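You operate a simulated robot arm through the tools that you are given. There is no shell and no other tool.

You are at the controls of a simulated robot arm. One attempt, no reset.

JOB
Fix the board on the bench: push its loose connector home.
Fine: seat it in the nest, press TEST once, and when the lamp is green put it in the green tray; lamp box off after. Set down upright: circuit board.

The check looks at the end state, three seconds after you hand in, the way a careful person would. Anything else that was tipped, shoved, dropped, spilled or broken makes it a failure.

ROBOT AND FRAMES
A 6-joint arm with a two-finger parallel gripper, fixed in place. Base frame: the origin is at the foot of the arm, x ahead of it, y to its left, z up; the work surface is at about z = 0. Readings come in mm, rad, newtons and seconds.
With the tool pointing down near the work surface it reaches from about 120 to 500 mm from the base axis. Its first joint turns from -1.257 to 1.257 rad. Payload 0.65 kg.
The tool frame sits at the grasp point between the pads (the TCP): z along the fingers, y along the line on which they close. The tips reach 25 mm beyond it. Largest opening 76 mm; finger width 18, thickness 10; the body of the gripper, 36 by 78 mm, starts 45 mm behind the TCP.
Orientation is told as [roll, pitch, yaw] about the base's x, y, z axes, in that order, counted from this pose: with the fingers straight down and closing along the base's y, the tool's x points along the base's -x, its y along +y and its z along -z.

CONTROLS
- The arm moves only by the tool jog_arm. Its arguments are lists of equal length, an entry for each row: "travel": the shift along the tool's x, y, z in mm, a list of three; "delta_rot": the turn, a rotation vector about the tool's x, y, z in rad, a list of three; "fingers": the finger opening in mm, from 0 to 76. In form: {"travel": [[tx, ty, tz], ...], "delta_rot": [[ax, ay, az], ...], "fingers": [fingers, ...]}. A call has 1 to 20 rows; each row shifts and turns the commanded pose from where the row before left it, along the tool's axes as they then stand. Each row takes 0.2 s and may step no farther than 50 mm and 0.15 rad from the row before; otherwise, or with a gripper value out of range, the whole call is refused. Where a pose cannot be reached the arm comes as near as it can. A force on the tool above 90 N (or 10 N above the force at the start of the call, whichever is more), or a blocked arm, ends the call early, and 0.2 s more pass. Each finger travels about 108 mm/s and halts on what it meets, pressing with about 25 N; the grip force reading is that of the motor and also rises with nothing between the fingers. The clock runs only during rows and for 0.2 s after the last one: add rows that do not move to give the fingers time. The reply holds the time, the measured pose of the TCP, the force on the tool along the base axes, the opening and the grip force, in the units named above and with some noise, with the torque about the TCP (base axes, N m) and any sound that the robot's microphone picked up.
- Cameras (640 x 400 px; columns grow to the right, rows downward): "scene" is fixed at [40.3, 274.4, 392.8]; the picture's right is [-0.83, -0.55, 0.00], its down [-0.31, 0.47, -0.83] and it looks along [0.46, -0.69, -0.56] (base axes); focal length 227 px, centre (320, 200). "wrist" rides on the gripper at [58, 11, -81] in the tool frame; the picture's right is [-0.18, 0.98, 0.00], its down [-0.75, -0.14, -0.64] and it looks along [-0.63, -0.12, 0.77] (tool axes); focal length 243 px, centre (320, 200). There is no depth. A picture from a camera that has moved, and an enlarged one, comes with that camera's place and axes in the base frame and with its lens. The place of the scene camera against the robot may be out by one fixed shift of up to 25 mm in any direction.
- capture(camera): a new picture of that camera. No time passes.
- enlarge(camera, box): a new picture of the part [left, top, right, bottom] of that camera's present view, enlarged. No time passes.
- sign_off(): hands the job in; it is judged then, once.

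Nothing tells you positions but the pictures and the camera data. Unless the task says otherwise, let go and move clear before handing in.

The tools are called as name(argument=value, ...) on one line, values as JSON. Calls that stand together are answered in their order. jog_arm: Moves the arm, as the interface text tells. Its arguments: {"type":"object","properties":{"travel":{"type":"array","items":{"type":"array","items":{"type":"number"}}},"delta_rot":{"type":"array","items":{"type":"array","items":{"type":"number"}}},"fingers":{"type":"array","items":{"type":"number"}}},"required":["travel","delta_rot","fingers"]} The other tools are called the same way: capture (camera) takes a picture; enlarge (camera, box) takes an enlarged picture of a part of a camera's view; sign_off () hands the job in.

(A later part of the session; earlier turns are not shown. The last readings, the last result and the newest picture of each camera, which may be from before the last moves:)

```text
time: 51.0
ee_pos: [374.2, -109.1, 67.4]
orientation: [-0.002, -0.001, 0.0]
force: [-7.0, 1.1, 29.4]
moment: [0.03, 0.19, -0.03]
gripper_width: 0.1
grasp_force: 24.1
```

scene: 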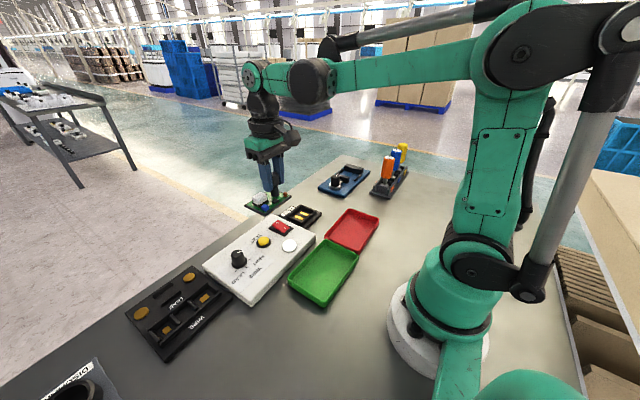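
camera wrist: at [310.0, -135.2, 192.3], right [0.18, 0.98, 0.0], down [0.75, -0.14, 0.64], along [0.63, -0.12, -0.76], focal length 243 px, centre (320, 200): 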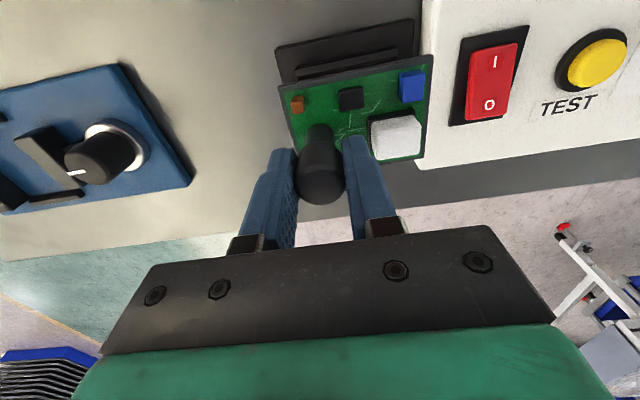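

Firmly seated (29 N, no further travel). Now I lift off and go to look at the TEST button from close by.

jog_arm(travel=[[0, 0, -2], [0, 0, -25], [0, 0, -30], [0, 0, -30], [8.5, 31.3, 0], [8.5, 31.3, 0], [8.5, 31.3, 0], [8.5, 31.3, 0], [0, 0, 0], [0, 0, 0]], delta_rot=[[0, 0, 0], [0, 0, 0], [0, 0, 0], [0, 0, 0], [0, 0, 0], [0, 0, 0], [0, 0, 0], [0, 0, 0], [0, 0, 0], [0, 0, 0]], fingers=[0, 0, 0, 0, 0, 0, 0, 0, 0, 0])

capture(camera="wrist")

enlarge(camera="wrist", box=[180, 20, 420, 170])

enlarge(camera="scene", box=[275, 185, 325, 230])

```text
time: 53.2
ee_pos: [338.0, 17.4, 150.9]
orientation: [-0.003, -0.003, 0.001]
force: [-0.1, -0.2, -0.6]
moment: [0.0, 0.04, -0.01]
gripper_width: 0.1
grasp_force: 23.5
```

```text
taken
camera wrist: at [280.5, 27.6, 231.8], right [0.18, 0.98, 0.0], down [0.75, -0.14, 0.64], along [0.63, -0.12, -0.76], focal length 243 px, centre (320, 200)
```

wrist: 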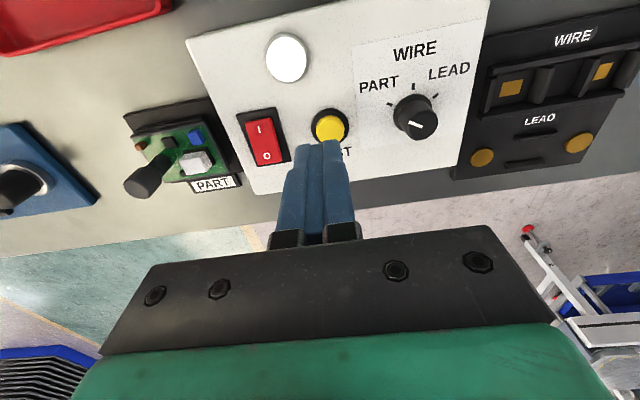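

```text
2.67 times, centred on (300, 95) of wrist
camera zoom: at [280.5, 27.6, 231.8], right [0.18, 0.98, 0.0], down [0.75, -0.14, 0.64], along [0.63, -0.12, -0.76], focal length 647 px, centre (373, 480)
```

zoom: 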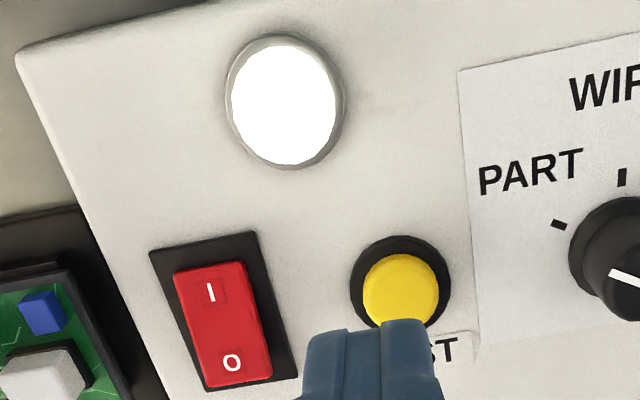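

```text
8.89 times, centred on (300, 208) of scene
camera zoom: at [40.3, 274.4, 392.8], right [-0.83, -0.55, 0.0], down [-0.31, 0.47, -0.83], along [0.46, -0.69, -0.56], focal length 2015 px, centre (498, 133)
```

zoom: 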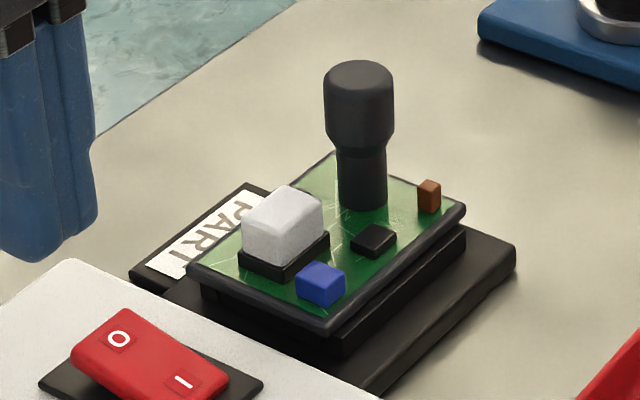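

The board is seated and the lamp glows white (idle). The TEST button is at about (366, 20); I'll move above it and check the alignment before pressing once.

jog_arm(travel=[[-14, 1.6, 0], [-14, 1.6, 0], [0, 0, 25], [0, 0, 25], [0, 0, 15], [0, 0, 0], [0, 0, 0]], delta_rot=[[0, 0, 0], [0, 0, 0], [0, 0, 0], [0, 0, 0], [0, 0, 0], [0, 0, 0], [0, 0, 0]], fingers=[0, 0, 0, 0, 0, 0, 0])

capture(camera="wrist")

enlarge(camera="wrist", box=[230, 30, 430, 170])

enlarge(camera="scene", box=[220, 190, 310, 270])

```text
time: 54.8
ee_pos: [367.0, 21.3, 88.6]
orientation: [-0.002, -0.001, 0.001]
force: [0.6, 0.5, 0.0]
moment: [0.01, -0.02, 0.01]
gripper_width: 0.2
grasp_force: 23.7
```

```text
taken
camera wrist: at [309.7, 31.9, 167.9], right [0.18, 0.98, 0.0], down [0.75, -0.14, 0.64], along [0.63, -0.12, -0.76], focal length 243 px, centre (320, 200)
```

wrist: 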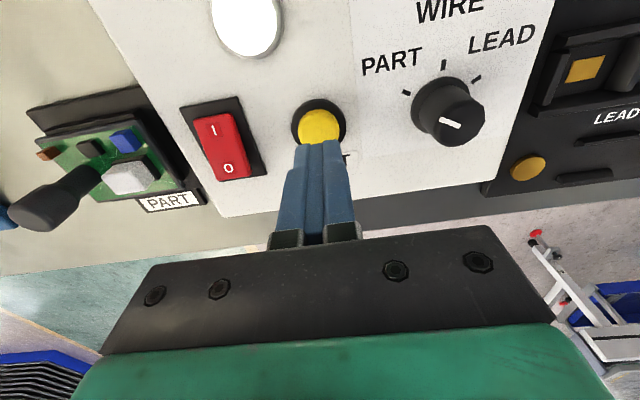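

```text
2.86 times, centred on (330, 100) of wrist
camera zoom: at [309.7, 31.9, 167.9], right [0.18, 0.98, 0.0], down [0.75, -0.14, 0.64], along [0.63, -0.12, -0.76], focal length 693 px, centre (291, 486)
```

zoom: 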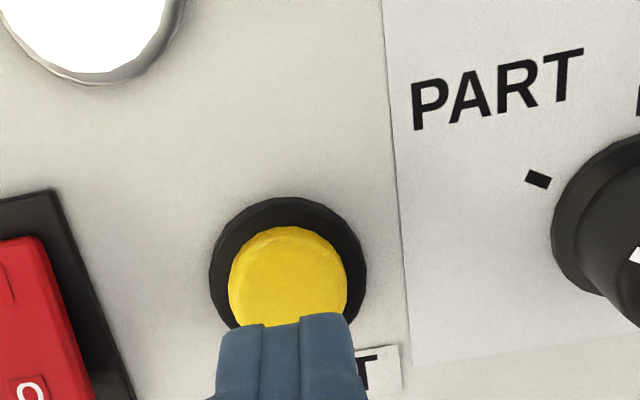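

```text
5.00 times, centred on (265, 230) of scene
camera zoom: at [40.3, 274.4, 392.8], right [-0.83, -0.55, 0.0], down [-0.31, 0.47, -0.83], along [0.46, -0.69, -0.56], focal length 1134 px, centre (595, 50)
```

zoom: 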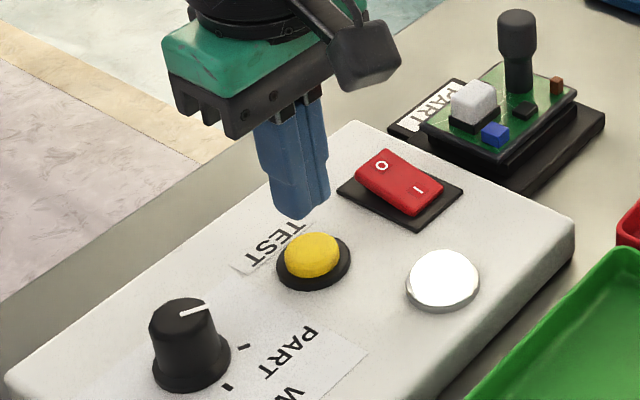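

Aligned over the dome. Descending to just above it, then a single slow press.

jog_arm(travel=[[1.2, 0, 10], [0, 0, 10], [0, 0, 0], [0, 0, 0]], delta_rot=[[0, 0, 0], [0, 0, 0], [0, 0, 0], [0, 0, 0]], fingers=[0, 0, 0, 0])

enlarge(camera="scene", box=[235, 205, 305, 265])

enlarge(camera="wrist", box=[230, 30, 430, 170])

```text
time: 55.8
ee_pos: [365.8, 23.7, 69.9]
orientation: [-0.001, -0.001, 0.0]
force: [-0.2, -0.7, 0.7]
moment: [-0.01, 0.02, -0.04]
gripper_width: 0.0
grasp_force: 23.5
```

```text
6.67 times, centred on (270, 235) of scene
camera zoom: at [40.3, 274.4, 392.8], right [-0.83, -0.55, 0.0], down [-0.31, 0.47, -0.83], along [0.46, -0.69, -0.56], focal length 1511 px, centre (653, -33)
```

zoom: 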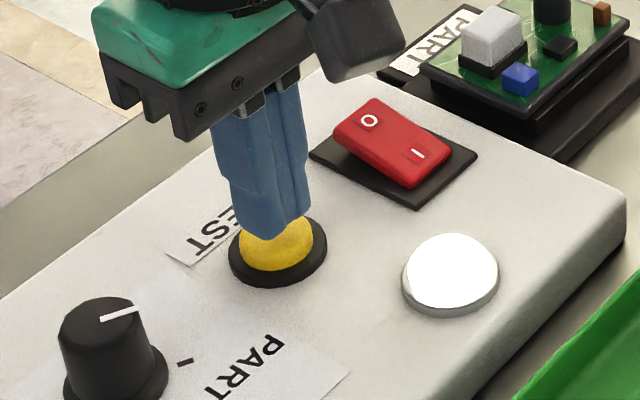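

```text
2.86 times, centred on (330, 100) of wrist
camera zoom: at [307.2, 33.2, 149.2], right [0.18, 0.98, 0.0], down [0.75, -0.14, 0.64], along [0.63, -0.12, -0.76], focal length 693 px, centre (291, 486)
```

zoom: 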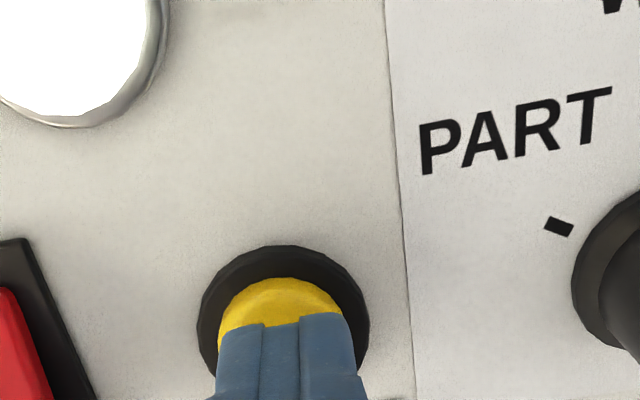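

jog_arm(travel=[[0, -0.8, 2], [0, 0, 2], [0, 0, 2], [0, 0, 0]], delta_rot=[[0, 0, 0], [0, 0, 0], [0, 0, 0], [0, 0, 0]], fingers=[0, 0, 0, 0])

enlarge(camera="scene", box=[235, 205, 305, 265])

```text
time: 56.8
ee_pos: [366.4, 20.7, 62.9]
orientation: [-0.002, -0.002, 0.002]
force: [0.7, 0.4, -0.5]
moment: [0.02, 0.01, 0.0]
gripper_width: 0.0
grasp_force: 23.9
```

```text
6.67 times, centred on (270, 235) of scene
camera zoom: at [40.3, 274.4, 392.8], right [-0.83, -0.55, 0.0], down [-0.31, 0.47, -0.83], along [0.46, -0.69, -0.56], focal length 1511 px, centre (653, -33)
```

zoom: 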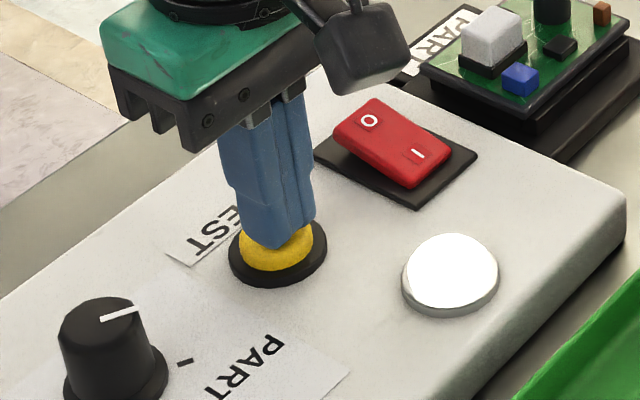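

jog_arm(travel=[[0, 0, 1], [0, 0, 1], [0, 0, 1], [0, 0, 0]], delta_rot=[[0, 0, 0], [0, 0, 0], [0, 0, 0], [0, 0, 0]], fingers=[0, 0, 0, 0])

enlarge(camera="scene", box=[235, 205, 305, 265])

```text
time: 57.8
ee_pos: [366.8, 20.4, 59.2]
orientation: [0.0, 0.0, 0.001]
force: [-0.3, 0.8, 0.0]
moment: [-0.04, 0.03, -0.02]
gripper_width: 0.0
grasp_force: 23.8
```

```text
6.67 times, centred on (270, 235) of scene
camera zoom: at [40.3, 274.4, 392.8], right [-0.83, -0.55, 0.0], down [-0.31, 0.47, -0.83], along [0.46, -0.69, -0.56], focal length 1511 px, centre (653, -33)
```

zoom: 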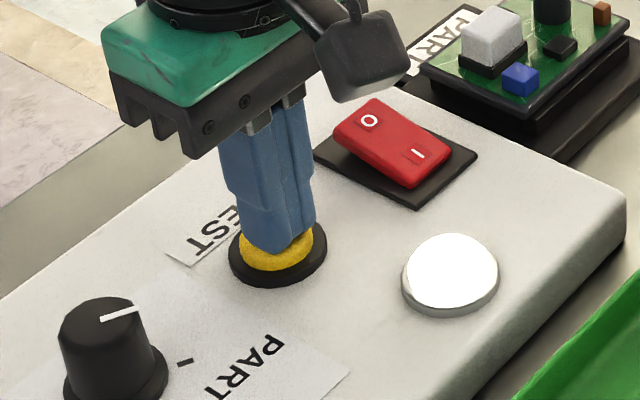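

jog_arm(travel=[[0, 0, 1], [0, 0, 1], [0, 0, 0]], delta_rot=[[0, 0, 0], [0, 0, 0], [0, 0, 0]], fingers=[0, 0, 0])

enlarge(camera="scene", box=[235, 205, 305, 265])

```text
time: 58.6
ee_pos: [366.9, 19.2, 57.9]
orientation: [-0.001, -0.001, 0.001]
force: [-0.2, 0.3, 0.8]
moment: [0.02, -0.01, -0.04]
gripper_width: 0.0
grasp_force: 23.6
```

```text
6.67 times, centred on (270, 235) of scene
camera zoom: at [40.3, 274.4, 392.8], right [-0.83, -0.55, 0.0], down [-0.31, 0.47, -0.83], along [0.46, -0.69, -0.56], focal length 1511 px, centre (653, -33)
```

zoom: 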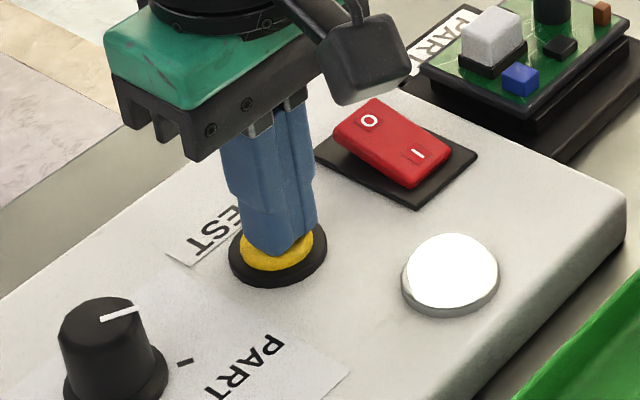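

jog_arm(travel=[[0, 0, 1], [0, 0, 0.7], [0, 0, 0]], delta_rot=[[0, 0, 0], [0, 0, 0], [0, 0, 0]], fingers=[0, 0, 0])

enlarge(camera="scene", box=[235, 205, 305, 265])

```text
time: 59.4
ee_pos: [367.0, 18.1, 56.9]
orientation: [-0.001, -0.002, 0.0]
force: [-0.8, 0.1, 2.4]
moment: [0.0, 0.03, 0.0]
gripper_width: 0.0
grasp_force: 23.5
heard: click
```

```text
6.67 times, centred on (270, 235) of scene
camera zoom: at [40.3, 274.4, 392.8], right [-0.83, -0.55, 0.0], down [-0.31, 0.47, -0.83], along [0.46, -0.69, -0.56], focal length 1511 px, centre (653, -33)
```

zoom: 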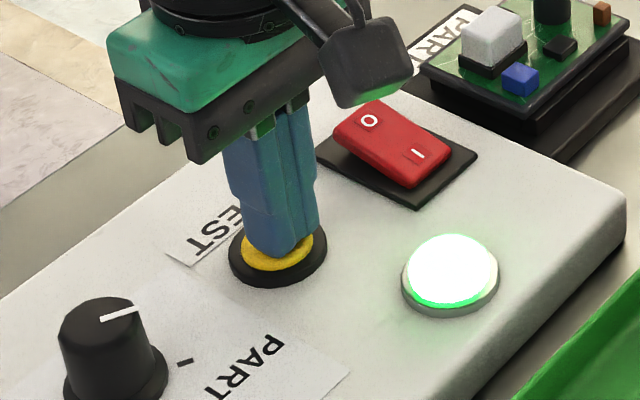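

A click, and the lamp is glowing green. I release straight upward so the button isn't pressed again.

jog_arm(travel=[[0, 0, -10], [0, 0, -30], [0, 0, -40], [0, 0, 0]], delta_rot=[[0, 0, 0], [0, 0, 0], [0, 0, 0], [0, 0, 0]], fingers=[0, 0, 0, 0])

enlarge(camera="scene", box=[220, 190, 330, 280])

capture(camera="wrist")

```text
time: 60.4
ee_pos: [365.9, 21.1, 135.4]
orientation: [-0.002, -0.002, 0.0]
force: [-0.3, -0.2, 0.2]
moment: [0.03, 0.0, -0.02]
gripper_width: 0.1
grasp_force: 23.7
```

```text
4.44 times, centred on (275, 235) of scene
camera zoom: at [40.3, 274.4, 392.8], right [-0.83, -0.55, 0.0], down [-0.31, 0.47, -0.83], along [0.46, -0.69, -0.56], focal length 1008 px, centre (520, 44)
```

zoom: 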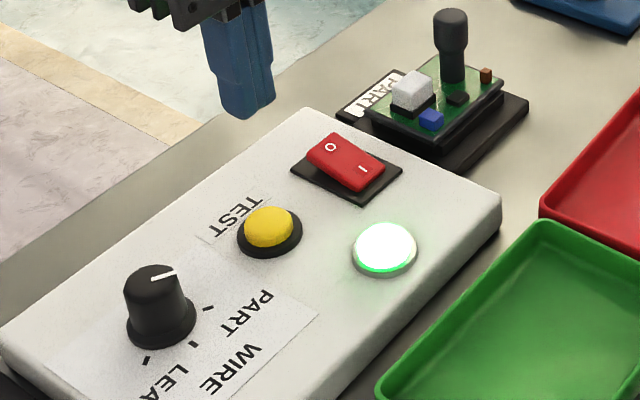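

```text
taken
camera wrist: at [307.9, 31.2, 216.0], right [0.18, 0.98, 0.0], down [0.75, -0.14, 0.64], along [0.63, -0.12, -0.76], focal length 243 px, centre (320, 200)
```

wrist: 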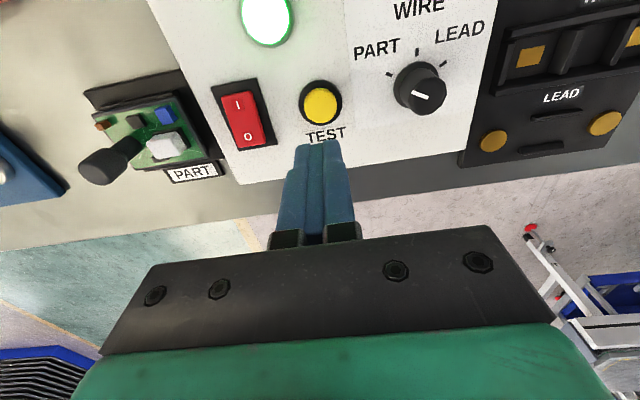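

The lamp stays green. Now I go back over the post to pick the board up from the nest.

jog_arm(travel=[[-0.9, -27.9, 0], [-0.9, -27.9, 0], [-0.9, -27.9, 0], [-0.9, -27.9, 0], [-0.9, -27.9, 0], [-0.9, -27.9, 0], [0, 0, 12], [0, 0, 12], [0, 0, 0], [0, 0, 0]], delta_rot=[[0, 0, 0], [0, 0, 0], [0, 0, 0], [0, 0, 0], [0, 0, 0], [0, 0, 0], [0, 0, 0], [0, 0, 0], [0, 0, 0], [0, 0, 0]], fingers=[0, 20, 32, 32, 32, 32, 32, 32, 32, 32])

enlarge(camera="wrist", box=[230, 40, 410, 180])

enlarge(camera="scene", box=[265, 165, 335, 235])

```text
time: 62.6
ee_pos: [372.3, -145.3, 113.3]
orientation: [-0.002, -0.003, 0.0]
force: [-0.3, 0.1, -1.0]
moment: [-0.01, 0.03, -0.02]
gripper_width: 31.8
grasp_force: 0.1
```

```text
2.86 times, centred on (320, 110) of wrist
camera zoom: at [315.1, -134.8, 192.4], right [0.18, 0.98, 0.0], down [0.75, -0.14, 0.64], along [0.63, -0.12, -0.76], focal length 693 px, centre (320, 457)
```

zoom: 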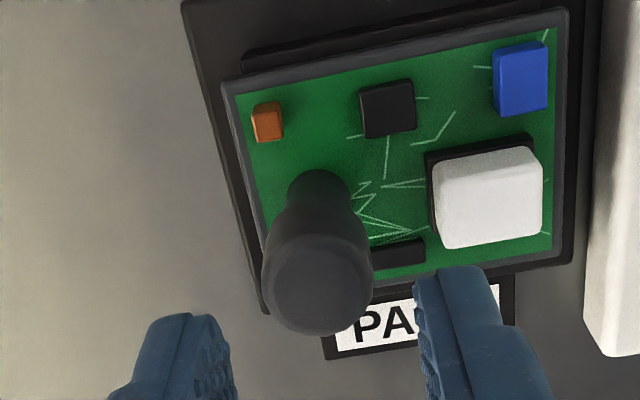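

```text
5.71 times, centred on (300, 200) of scene
camera zoom: at [40.3, 274.4, 392.8], right [-0.83, -0.55, 0.0], down [-0.31, 0.47, -0.83], along [0.46, -0.69, -0.56], focal length 1295 px, centre (434, 200)
```

zoom: 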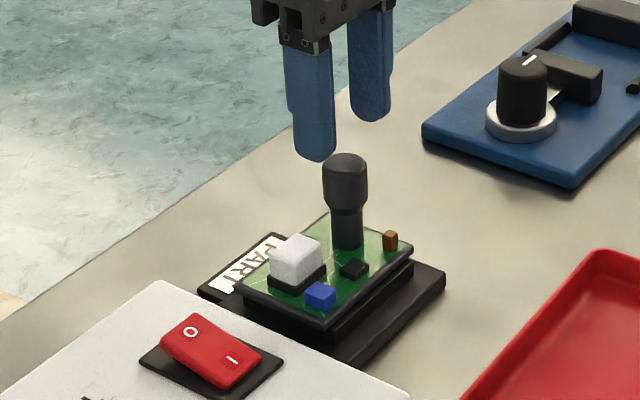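

The post is centred in y and about 2 mm farther in +x; I'll trim and descend over it with a 28 mm opening.

jog_arm(travel=[[-1.8, 0, 0], [0, 0, 12], [0, 0, 12], [0, 0, 0], [0, 0, 0]], delta_rot=[[0, 0, 0], [0, 0, 0], [0, 0, 0], [0, 0, 0], [0, 0, 0]], fingers=[30, 28, 28, 28, 28])

enlarge(camera="wrist", box=[230, 60, 410, 200])

```text
time: 63.8
ee_pos: [374.1, -147.9, 88.1]
orientation: [-0.002, -0.002, 0.001]
force: [0.1, -0.2, 0.5]
moment: [-0.01, -0.01, 0.02]
gripper_width: 27.8
grasp_force: 0.1
```

```text
2.86 times, centred on (320, 130) of wrist
camera zoom: at [316.6, -136.0, 168.2], right [0.18, 0.98, 0.0], down [0.75, -0.14, 0.64], along [0.63, -0.12, -0.76], focal length 693 px, centre (320, 400)
```

zoom: 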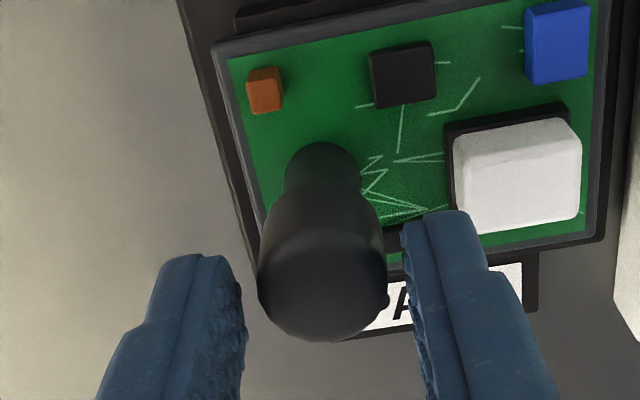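

jog_arm(travel=[[0, 0.6, 0], [0, 0, 9], [0, 0, 9], [0, 0, 9], [0, 0, 0]], delta_rot=[[0, 0, 0], [0, 0, 0], [0, 0, 0], [0, 0, 0], [0, 0, 0]], fingers=[28, 28, 28, 28, 28])

enlarge(camera="wrist", box=[230, 60, 410, 200])

enlarge(camera="scene", box=[270, 170, 330, 230])

```text
time: 65.0
ee_pos: [373.4, -144.6, 60.8]
orientation: [-0.002, -0.002, 0.0]
force: [-0.6, 0.1, -0.3]
moment: [-0.03, 0.01, -0.01]
gripper_width: 28.1
grasp_force: 0.1
```

```text
2.86 times, centred on (320, 130) of wrist
camera zoom: at [316.0, -134.3, 141.9], right [0.18, 0.98, 0.0], down [0.75, -0.14, 0.64], along [0.63, -0.12, -0.76], focal length 693 px, centre (320, 400)
```

zoom: 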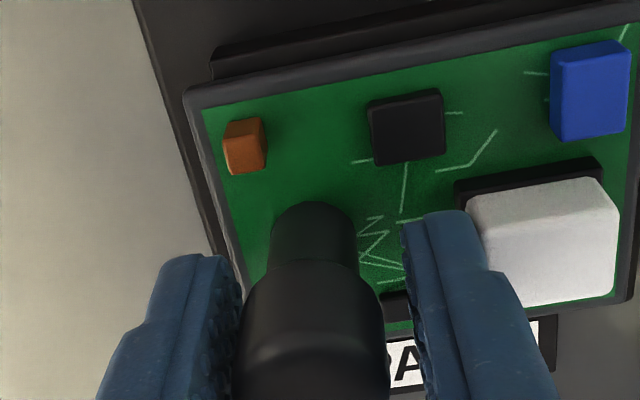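

```text
6.67 times, centred on (300, 200) of scene
camera zoom: at [40.3, 274.4, 392.8], right [-0.83, -0.55, 0.0], down [-0.31, 0.47, -0.83], along [0.46, -0.69, -0.56], focal length 1511 px, centre (453, 200)
```

zoom: 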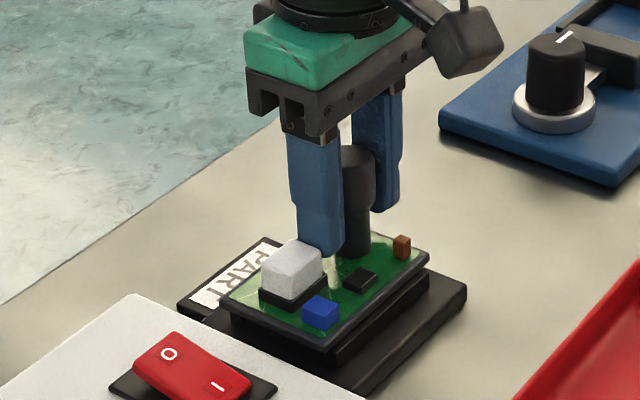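

jog_arm(travel=[[0, -1, 0], [0, 0, 0], [0, 0, 0], [0, 0, 0], [0, 0, 0], [0, 0, 0]], delta_rot=[[0, 0, 0], [0, 0, 0], [0, 0, 0], [0, 0, 0], [0, 0, 0], [0, 0, 0]], fingers=[28, 22, 12, 0, 0, 0])

```text
time: 66.4
ee_pos: [373.8, -147.1, 60.9]
orientation: [-0.003, -0.002, 0.0]
force: [-0.1, 1.5, 2.1]
moment: [0.21, 0.06, 0.0]
gripper_width: 21.0
grasp_force: 24.7
```

Gripped again. Lifting gently straight up out of the pocket.

jog_arm(travel=[[0, 0, -2], [0, 0, -4], [0, 0, -6], [0, 0, -8], [0, 0, -10], [0, 0, 0]], delta_rot=[[0, 0, 0], [0, 0, 0], [0, 0, 0], [0, 0, 0], [0, 0, 0], [0, 0, 0]], fingers=[0, 0, 0, 0, 0, 0])

enlarge(camera="wrist", box=[230, 40, 450, 180])

enlarge(camera="scene", box=[270, 160, 330, 230])

```text
time: 67.8
ee_pos: [373.3, -146.8, 90.7]
orientation: [-0.002, -0.001, 0.0]
force: [0.0, -0.1, -1.1]
moment: [-0.03, 0.0, 0.02]
gripper_width: 20.9
grasp_force: 25.1
```

```text
2.86 times, centred on (340, 110) of wrist
camera zoom: at [314.8, -136.4, 170.9], right [0.18, 0.98, 0.0], down [0.75, -0.14, 0.64], along [0.63, -0.12, -0.76], focal length 693 px, centre (263, 457)
```

zoom: 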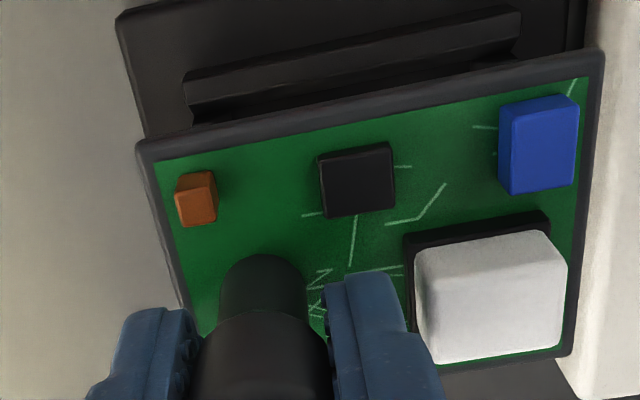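

```text
5.71 times, centred on (300, 195) of scene
camera zoom: at [40.3, 274.4, 392.8], right [-0.83, -0.55, 0.0], down [-0.31, 0.47, -0.83], along [0.46, -0.69, -0.56], focal length 1295 px, centre (434, 229)
```

zoom: 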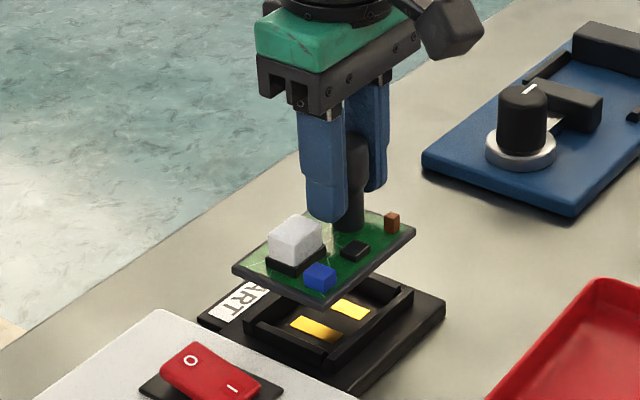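

The board came out cleanly and hangs level. I'll raise it and carry it gently toward the green tray (centre about (216, −3)).

jog_arm(travel=[[0, 0, -6], [0, 0, -10], [0, 0, -10], [0, 0, -10], [0, 0, -4], [0, 0, 0]], delta_rot=[[0, 0, 0], [0, 0, 0], [0, 0, 0], [0, 0, 0], [0, 0, 0], [0, 0, 0]], fingers=[0, 0, 0, 0, 0, 0])

jog_arm(travel=[[5, 4, 0], [10, 7.8, 0], [12, 9.4, 0], [12, 9.4, 0], [12, 9.4, 0], [12, 9.4, 0], [12, 9.4, 0], [12, 9.4, 0], [12, 9.4, 0], [12, 9.4, 0], [12, 9.4, 0], [12, 9.4, 0], [12, 9.4, 0], [10, 7.8, 0], [5, 4, 0], [0, 0, 0], [0, 0, 0]], delta_rot=[[0, 0, 0], [0, 0, 0], [0, 0, 0], [0, 0, 0], [0, 0, 0], [0, 0, 0], [0, 0, 0], [0, 0, 0], [0, 0, 0], [0, 0, 0], [0, 0, 0], [0, 0, 0], [0, 0, 0], [0, 0, 0], [0, 0, 0], [0, 0, 0], [0, 0, 0]], fingers=[0, 0, 0, 0, 0, 0, 0, 0, 0, 0, 0, 0, 0, 0, 0, 0, 0])

capture(camera="wrist")

capture(camera="scene")

```text
time: 69.2
ee_pos: [374.2, -148.4, 131.7]
orientation: [-0.001, -0.002, 0.0]
force: [-0.8, 0.6, -2.4]
moment: [-0.02, -0.01, 0.03]
gripper_width: 20.8
grasp_force: 25.1
```

```text
time: 72.8
ee_pos: [210.3, -19.1, 130.8]
orientation: [-0.003, -0.003, -0.001]
force: [-0.8, -0.5, -0.4]
moment: [-0.05, 0.01, -0.03]
gripper_width: 21.0
grasp_force: 25.3
```

```text
taken
camera wrist: at [153.4, -9.3, 210.6], right [0.18, 0.98, 0.0], down [0.75, -0.14, 0.64], along [0.63, -0.12, -0.76], focal length 243 px, centre (320, 200)
```

wrist: 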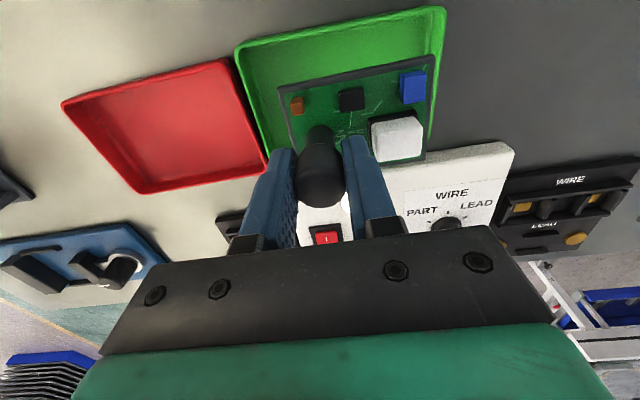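

```text
taken
```

scene: 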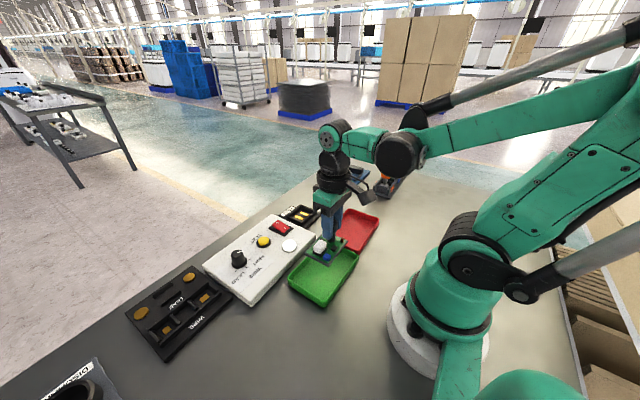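

The board is over the tray; it needs about +7 mm x and −4.5 mm y to be centred. Then I lower it most of the way.

jog_arm(travel=[[-3.5, -2.2, 0], [-3.5, -2.2, 0], [0, 0, 0], [0, 0, 6], [0, 0, 10], [0, 0, 10], [0, 0, 10], [0, 0, 6], [0, 0, 0], [0, 0, 0]], delta_rot=[[0, 0, 0], [0, 0, 0], [0, 0, 0], [0, 0, 0], [0, 0, 0], [0, 0, 0], [0, 0, 0], [0, 0, 0], [0, 0, 0], [0, 0, 0]], fingers=[0, 0, 0, 0, 0, 0, 0, 0, 0, 0])

capture(camera="wrist")

enlarge(camera="scene", box=[270, 200, 390, 315])

```text
time: 75.0
ee_pos: [219.0, -24.9, 89.4]
orientation: [-0.001, -0.003, -0.001]
force: [-0.5, 0.1, -1.1]
moment: [-0.06, 0.02, 0.02]
gripper_width: 21.0
grasp_force: 25.4
```

```text
taken
camera wrist: at [161.5, -14.3, 169.9], right [0.18, 0.98, 0.0], down [0.75, -0.14, 0.64], along [0.63, -0.12, -0.76], focal length 243 px, centre (320, 200)
```

wrist: 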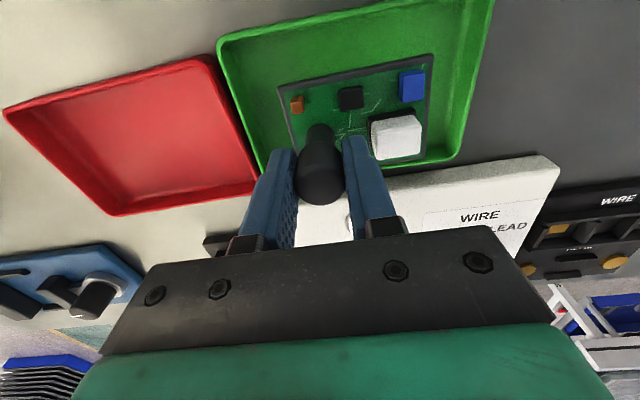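

```text
3.48 times, centred on (330, 258) of scene
camera zoom: at [40.3, 274.4, 392.8], right [-0.83, -0.55, 0.0], down [-0.31, 0.47, -0.83], along [0.46, -0.69, -0.56], focal length 788 px, centre (285, 0)
```

zoom: 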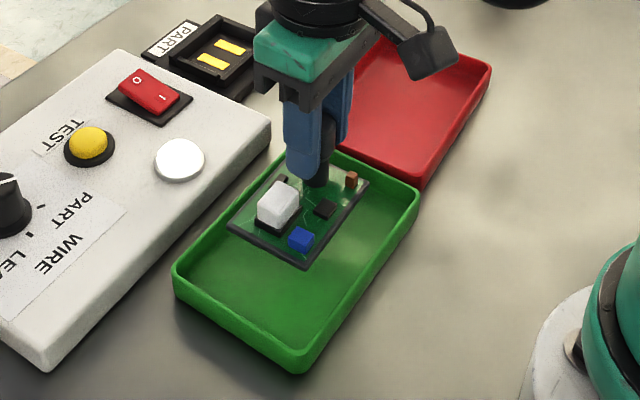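

The board hovers inside the tray's outline with clearance all round. Lowering to just above the floor, then feeling for contact.

jog_arm(travel=[[0, 0, 6], [0, 0, 8], [0, 0, 6], [0, 0, 2], [0, 0, 0]], delta_rot=[[0, 0, 0], [0, 0, 0], [0, 0, 0], [0, 0, 0], [0, 0, 0]], fingers=[0, 0, 0, 0, 0])

jog_arm(travel=[[0, 0, 1.5], [0, 0, 1.5], [0, 0, 0]], delta_rot=[[0, 0, 0], [0, 0, 0], [0, 0, 0]], fingers=[0, 0, 0])

enlarge(camera="scene", box=[280, 215, 370, 310])

```text
time: 76.2
ee_pos: [220.0, -25.4, 67.1]
orientation: [-0.001, -0.001, 0.001]
force: [0.4, 0.5, -0.1]
moment: [-0.05, 0.01, 0.0]
gripper_width: 20.8
grasp_force: 24.5
```

```text
time: 77.0
ee_pos: [219.9, -24.4, 65.3]
orientation: [-0.001, -0.003, -0.001]
force: [-0.4, -0.2, 1.2]
moment: [0.11, -0.04, -0.01]
gripper_width: 20.9
grasp_force: 25.0
```

```text
4.21 times, centred on (325, 262) of scene
camera zoom: at [40.3, 274.4, 392.8], right [-0.83, -0.55, 0.0], down [-0.31, 0.47, -0.83], along [0.46, -0.69, -0.56], focal length 954 px, centre (299, -63)
```

zoom: 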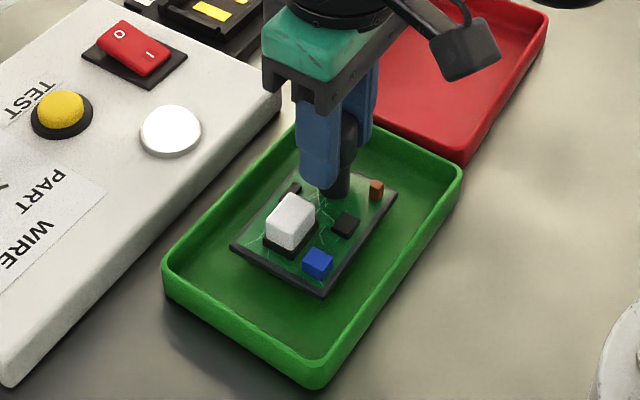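

jog_arm(travel=[[0, 0, 1], [0, 0, 0]], delta_rot=[[0, 0, 0], [0, 0, 0]], fingers=[0, 0])

```text
time: 77.6
ee_pos: [219.5, -25.7, 64.9]
orientation: [-0.001, -0.001, 0.0]
force: [-0.4, 2.4, 23.6]
moment: [0.36, 0.02, -0.02]
gripper_width: 21.1
grasp_force: 25.0
```

Firm contact on the tray floor. Ease off, let go, and rise clear.

jog_arm(travel=[[0, 0, -0.7], [0, 0, 0], [0, 0, 0], [0, 0, 0], [0, 0, -5], [0, 0, -15], [0, 0, -30], [0, 0, -30], [0, 0, 0]], delta_rot=[[0, 0, 0], [0, 0, 0], [0, 0, 0], [0, 0, 0], [0, 0, 0], [0, 0, 0], [0, 0, 0], [0, 0, 0], [0, 0, 0]], fingers=[10, 24, 28, 28, 28, 28, 28, 28, 28])

enlarge(camera="scene", box=[280, 215, 370, 310])

capture(camera="wrist")

```text
time: 79.6
ee_pos: [215.9, -23.7, 144.1]
orientation: [-0.004, -0.002, 0.001]
force: [0.0, 0.0, 0.4]
moment: [0.02, 0.0, -0.01]
gripper_width: 28.1
grasp_force: 0.1
```

```text
4.21 times, centred on (325, 262) of scene
camera zoom: at [40.3, 274.4, 392.8], right [-0.83, -0.55, 0.0], down [-0.31, 0.47, -0.83], along [0.46, -0.69, -0.56], focal length 954 px, centre (299, -63)
```

zoom: 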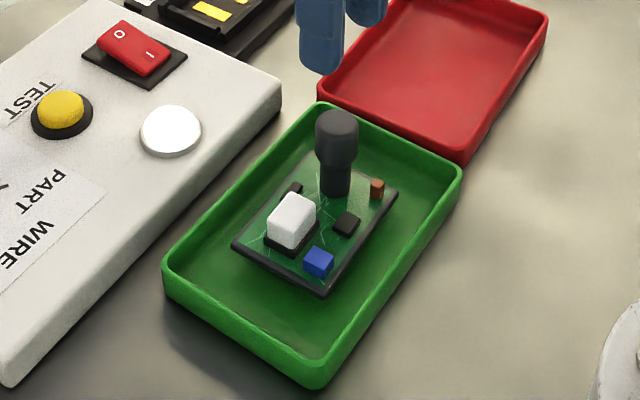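

```text
taken
camera wrist: at [158.9, -13.4, 224.5], right [0.18, 0.98, 0.0], down [0.75, -0.14, 0.64], along [0.63, -0.12, -0.76], focal length 243 px, centre (320, 200)
```

wrist: 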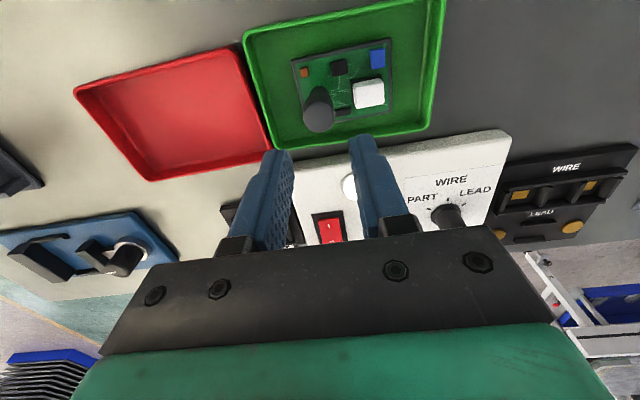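

The board stands upright in the green tray. Last job: switch the lamp box off by pressing the raised O end of the rocker, near (378, −38). I move toward it and look.

jog_arm(travel=[[-20, -2, 0], [-28, -3, 0], [-28, -3, 0], [-28, -3, 0], [-26, -3, 0], [0, 0, 10], [0, 0, 0], [0, 0, 0]], delta_rot=[[0, 0, 0], [0, 0, 0], [0, 0, 0], [0, 0, 0], [0, 0, 0], [0, 0, 0], [0, 0, 0], [0, 0, 0]], fingers=[28, 20, 10, 0, 0, 0, 0, 0])

capture(camera="wrist")

enlarge(camera="wrist", box=[240, 20, 420, 150])

enlarge(camera="scene", box=[240, 190, 320, 260])

```text
time: 81.4
ee_pos: [348.8, -37.9, 135.2]
orientation: [-0.002, -0.003, 0.0]
force: [-1.2, 0.1, 0.6]
moment: [-0.04, -0.02, 0.02]
gripper_width: 0.3
grasp_force: 24.1
```

```text
taken
camera wrist: at [291.3, -27.3, 214.6], right [0.18, 0.98, 0.0], down [0.75, -0.14, 0.64], along [0.63, -0.12, -0.76], focal length 243 px, centre (320, 200)
```

wrist: 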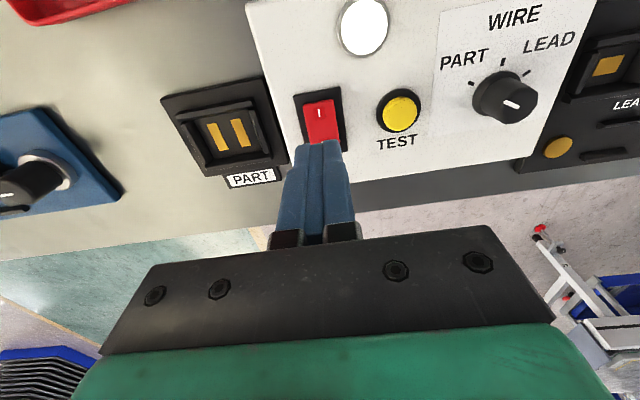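

```text
3.08 times, centred on (330, 85) of wrist
camera zoom: at [291.3, -27.3, 214.6], right [0.18, 0.98, 0.0], down [0.75, -0.14, 0.64], along [0.63, -0.12, -0.76], focal length 746 px, centre (289, 554)
```

zoom: 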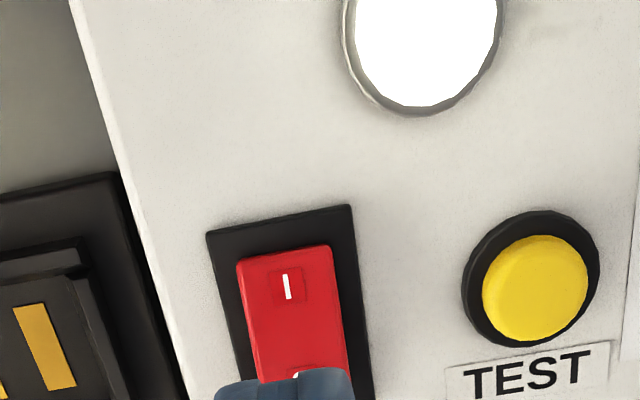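

```text
5.71 times, centred on (280, 225) of scene
camera zoom: at [40.3, 274.4, 392.8], right [-0.83, -0.55, 0.0], down [-0.31, 0.47, -0.83], along [0.46, -0.69, -0.56], focal length 1295 px, centre (549, 57)
```

zoom: 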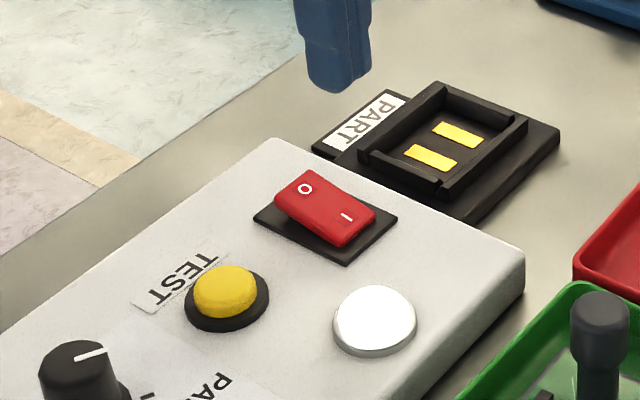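

jog_arm(travel=[[-16, -1, 0], [-16, -1, 0], [0, 0, 20], [0, 0, 20], [0, 0, 12], [0, 0, 0], [0, 0, 0]], delta_rot=[[0, 0, 0], [0, 0, 0], [0, 0, 0], [0, 0, 0], [0, 0, 0], [0, 0, 0], [0, 0, 0]], fingers=[0, 0, 0, 0, 0, 0, 0])

enlarge(camera="wrist", box=[230, 50, 430, 180])

enlarge(camera="scene", box=[250, 195, 310, 245])

```text
time: 83.0
ee_pos: [381.5, -40.0, 81.4]
orientation: [-0.001, -0.001, -0.001]
force: [-0.1, 0.4, 0.8]
moment: [0.02, 0.03, 0.01]
gripper_width: 0.0
grasp_force: 23.1
```

```text
3.08 times, centred on (330, 115) of wrist
camera zoom: at [323.4, -30.1, 162.7], right [0.18, 0.98, 0.0], down [0.75, -0.14, 0.64], along [0.63, -0.12, -0.76], focal length 746 px, centre (289, 462)
```

zoom: 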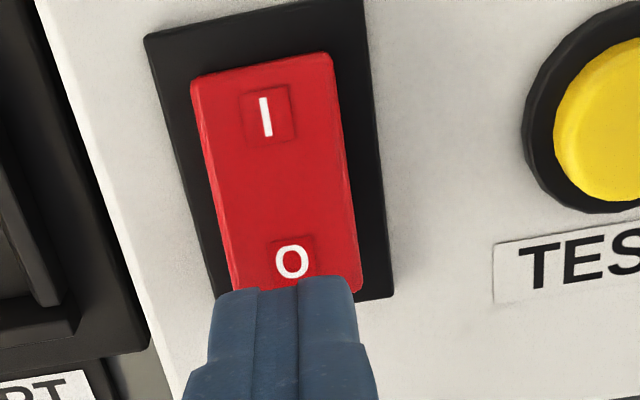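

```text
8.00 times, centred on (280, 220) of scene
camera zoom: at [40.3, 274.4, 392.8], right [-0.83, -0.55, 0.0], down [-0.31, 0.47, -0.83], along [0.46, -0.69, -0.56], focal length 1814 px, centre (640, 40)
```

zoom: 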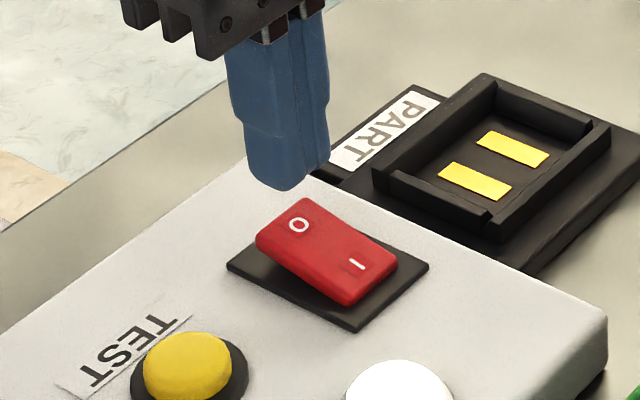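

The tip is right over the O end. Descending in steps until it clicks.

jog_arm(travel=[[-1, 0, 3], [0, 0, 3], [0, 0, 2], [0, 0, 0]], delta_rot=[[0, 0, 0], [0, 0, 0], [0, 0, 0], [0, 0, 0]], fingers=[0, 0, 0, 0])

jog_arm(travel=[[0, 0, 1.5], [0, 0, 1.5], [0, 0, 0]], delta_rot=[[0, 0, 0], [0, 0, 0], [0, 0, 0]], fingers=[0, 0, 0])

enlarge(camera="scene", box=[250, 195, 310, 245])

```text
time: 84.0
ee_pos: [381.3, -42.0, 74.4]
orientation: [-0.002, -0.002, 0.0]
force: [0.4, 0.8, 0.3]
moment: [0.03, -0.03, -0.03]
gripper_width: 0.0
grasp_force: 23.4
```

```text
time: 84.8
ee_pos: [382.4, -40.7, 71.4]
orientation: [-0.003, -0.004, 0.001]
force: [0.8, 0.1, 0.7]
moment: [0.03, 0.02, -0.01]
gripper_width: 0.0
grasp_force: 23.6
```

```text
8.00 times, centred on (280, 220) of scene
camera zoom: at [40.3, 274.4, 392.8], right [-0.83, -0.55, 0.0], down [-0.31, 0.47, -0.83], along [0.46, -0.69, -0.56], focal length 1814 px, centre (640, 40)
```

zoom: 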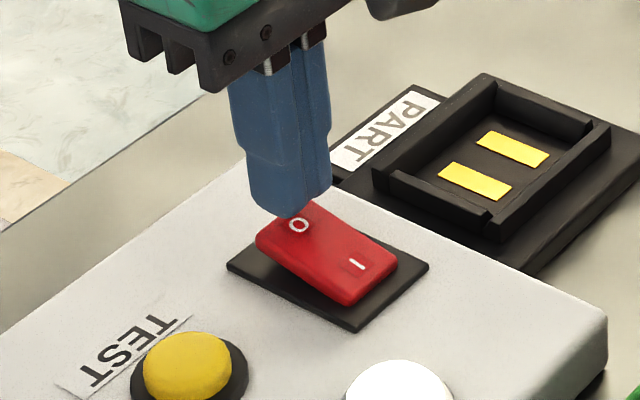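

jog_arm(travel=[[0, 0, 1.5], [0, 0, 1.5], [0, 0, 1], [0, 0, 0]], delta_rot=[[0, 0, 0], [0, 0, 0], [0, 0, 0], [0, 0, 0]], fingers=[0, 0, 0, 0])

enlarge(camera="scene", box=[250, 195, 310, 245])

```text
time: 85.8
ee_pos: [382.4, -41.1, 66.7]
orientation: [-0.002, -0.003, 0.001]
force: [-0.4, 0.0, 0.2]
moment: [-0.04, 0.0, -0.01]
gripper_width: 0.0
grasp_force: 23.7
```

```text
8.00 times, centred on (280, 220) of scene
camera zoom: at [40.3, 274.4, 392.8], right [-0.83, -0.55, 0.0], down [-0.31, 0.47, -0.83], along [0.46, -0.69, -0.56], focal length 1814 px, centre (640, 40)
```

zoom: 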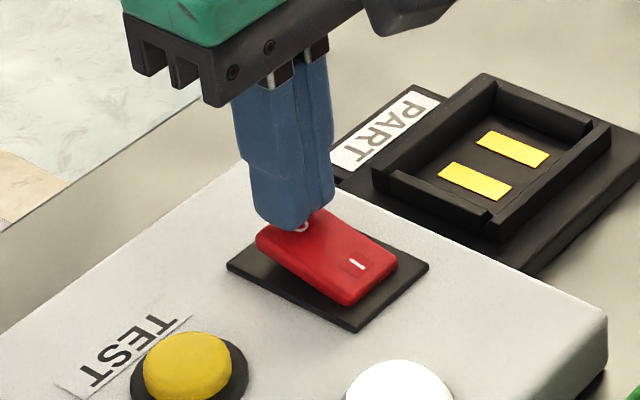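

jog_arm(travel=[[0, 0, 1], [0, 0, 1], [0, 0, 0]], delta_rot=[[0, 0, 0], [0, 0, 0], [0, 0, 0]], fingers=[0, 0, 0])

enlarge(camera="scene", box=[250, 195, 310, 245])

```text
time: 86.6
ee_pos: [382.1, -41.4, 66.1]
orientation: [0.001, -0.004, 0.001]
force: [0.0, -0.3, -0.2]
moment: [0.02, 0.0, -0.01]
gripper_width: 0.2
grasp_force: 23.4
```

```text
8.00 times, centred on (280, 220) of scene
camera zoom: at [40.3, 274.4, 392.8], right [-0.83, -0.55, 0.0], down [-0.31, 0.47, -0.83], along [0.46, -0.69, -0.56], focal length 1814 px, centre (640, 40)
```

zoom: 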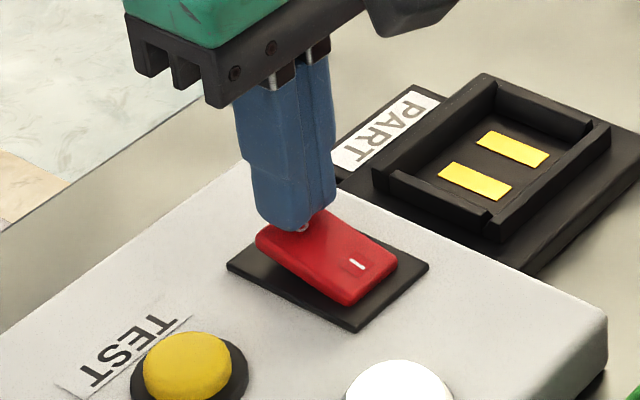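

jog_arm(travel=[[0, 0, 1], [0, 0, 1], [0, 0, 0]], delta_rot=[[0, 0, 0], [0, 0, 0], [0, 0, 0]], fingers=[0, 0, 0])

enlarge(camera="scene", box=[250, 195, 310, 245])

```text
time: 87.4
ee_pos: [382.3, -41.5, 63.0]
orientation: [-0.003, -0.001, 0.001]
force: [1.8, -1.4, 2.1]
moment: [-0.03, -0.07, -0.01]
gripper_width: 0.2
grasp_force: 22.9
```

```text
8.00 times, centred on (280, 220) of scene
camera zoom: at [40.3, 274.4, 392.8], right [-0.83, -0.55, 0.0], down [-0.31, 0.47, -0.83], along [0.46, -0.69, -0.56], focal length 1814 px, centre (640, 40)
```

zoom: 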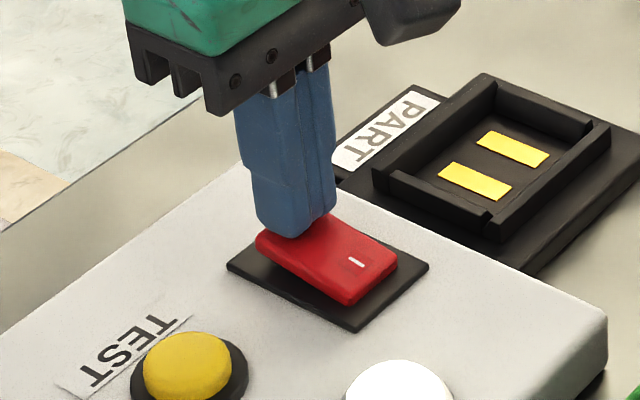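

Contact has begun. Continuing to press the O end down.

jog_arm(travel=[[0, 0, 1], [0, 0, 1], [0, 0, 0]], delta_rot=[[0, 0, 0], [0, 0, 0], [0, 0, 0]], fingers=[0, 0, 0])

enlarge(camera="scene", box=[250, 195, 310, 245])

```text
time: 88.2
ee_pos: [381.4, -40.7, 59.9]
orientation: [-0.003, 0.0, 0.0]
force: [-0.1, -0.2, -0.6]
moment: [0.0, -0.01, 0.02]
gripper_width: 0.0
grasp_force: 23.4
```

```text
8.00 times, centred on (280, 220) of scene
camera zoom: at [40.3, 274.4, 392.8], right [-0.83, -0.55, 0.0], down [-0.31, 0.47, -0.83], along [0.46, -0.69, -0.56], focal length 1814 px, centre (640, 40)
```

zoom: 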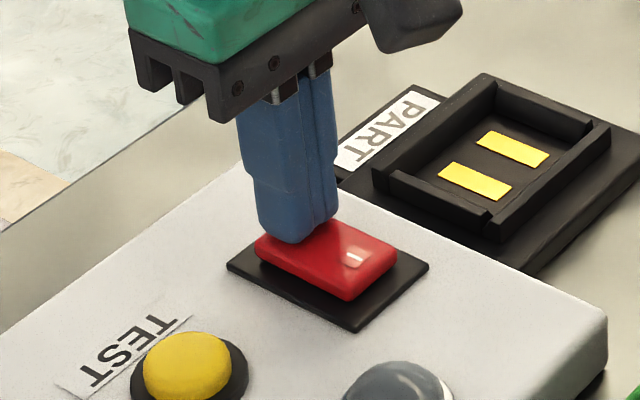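

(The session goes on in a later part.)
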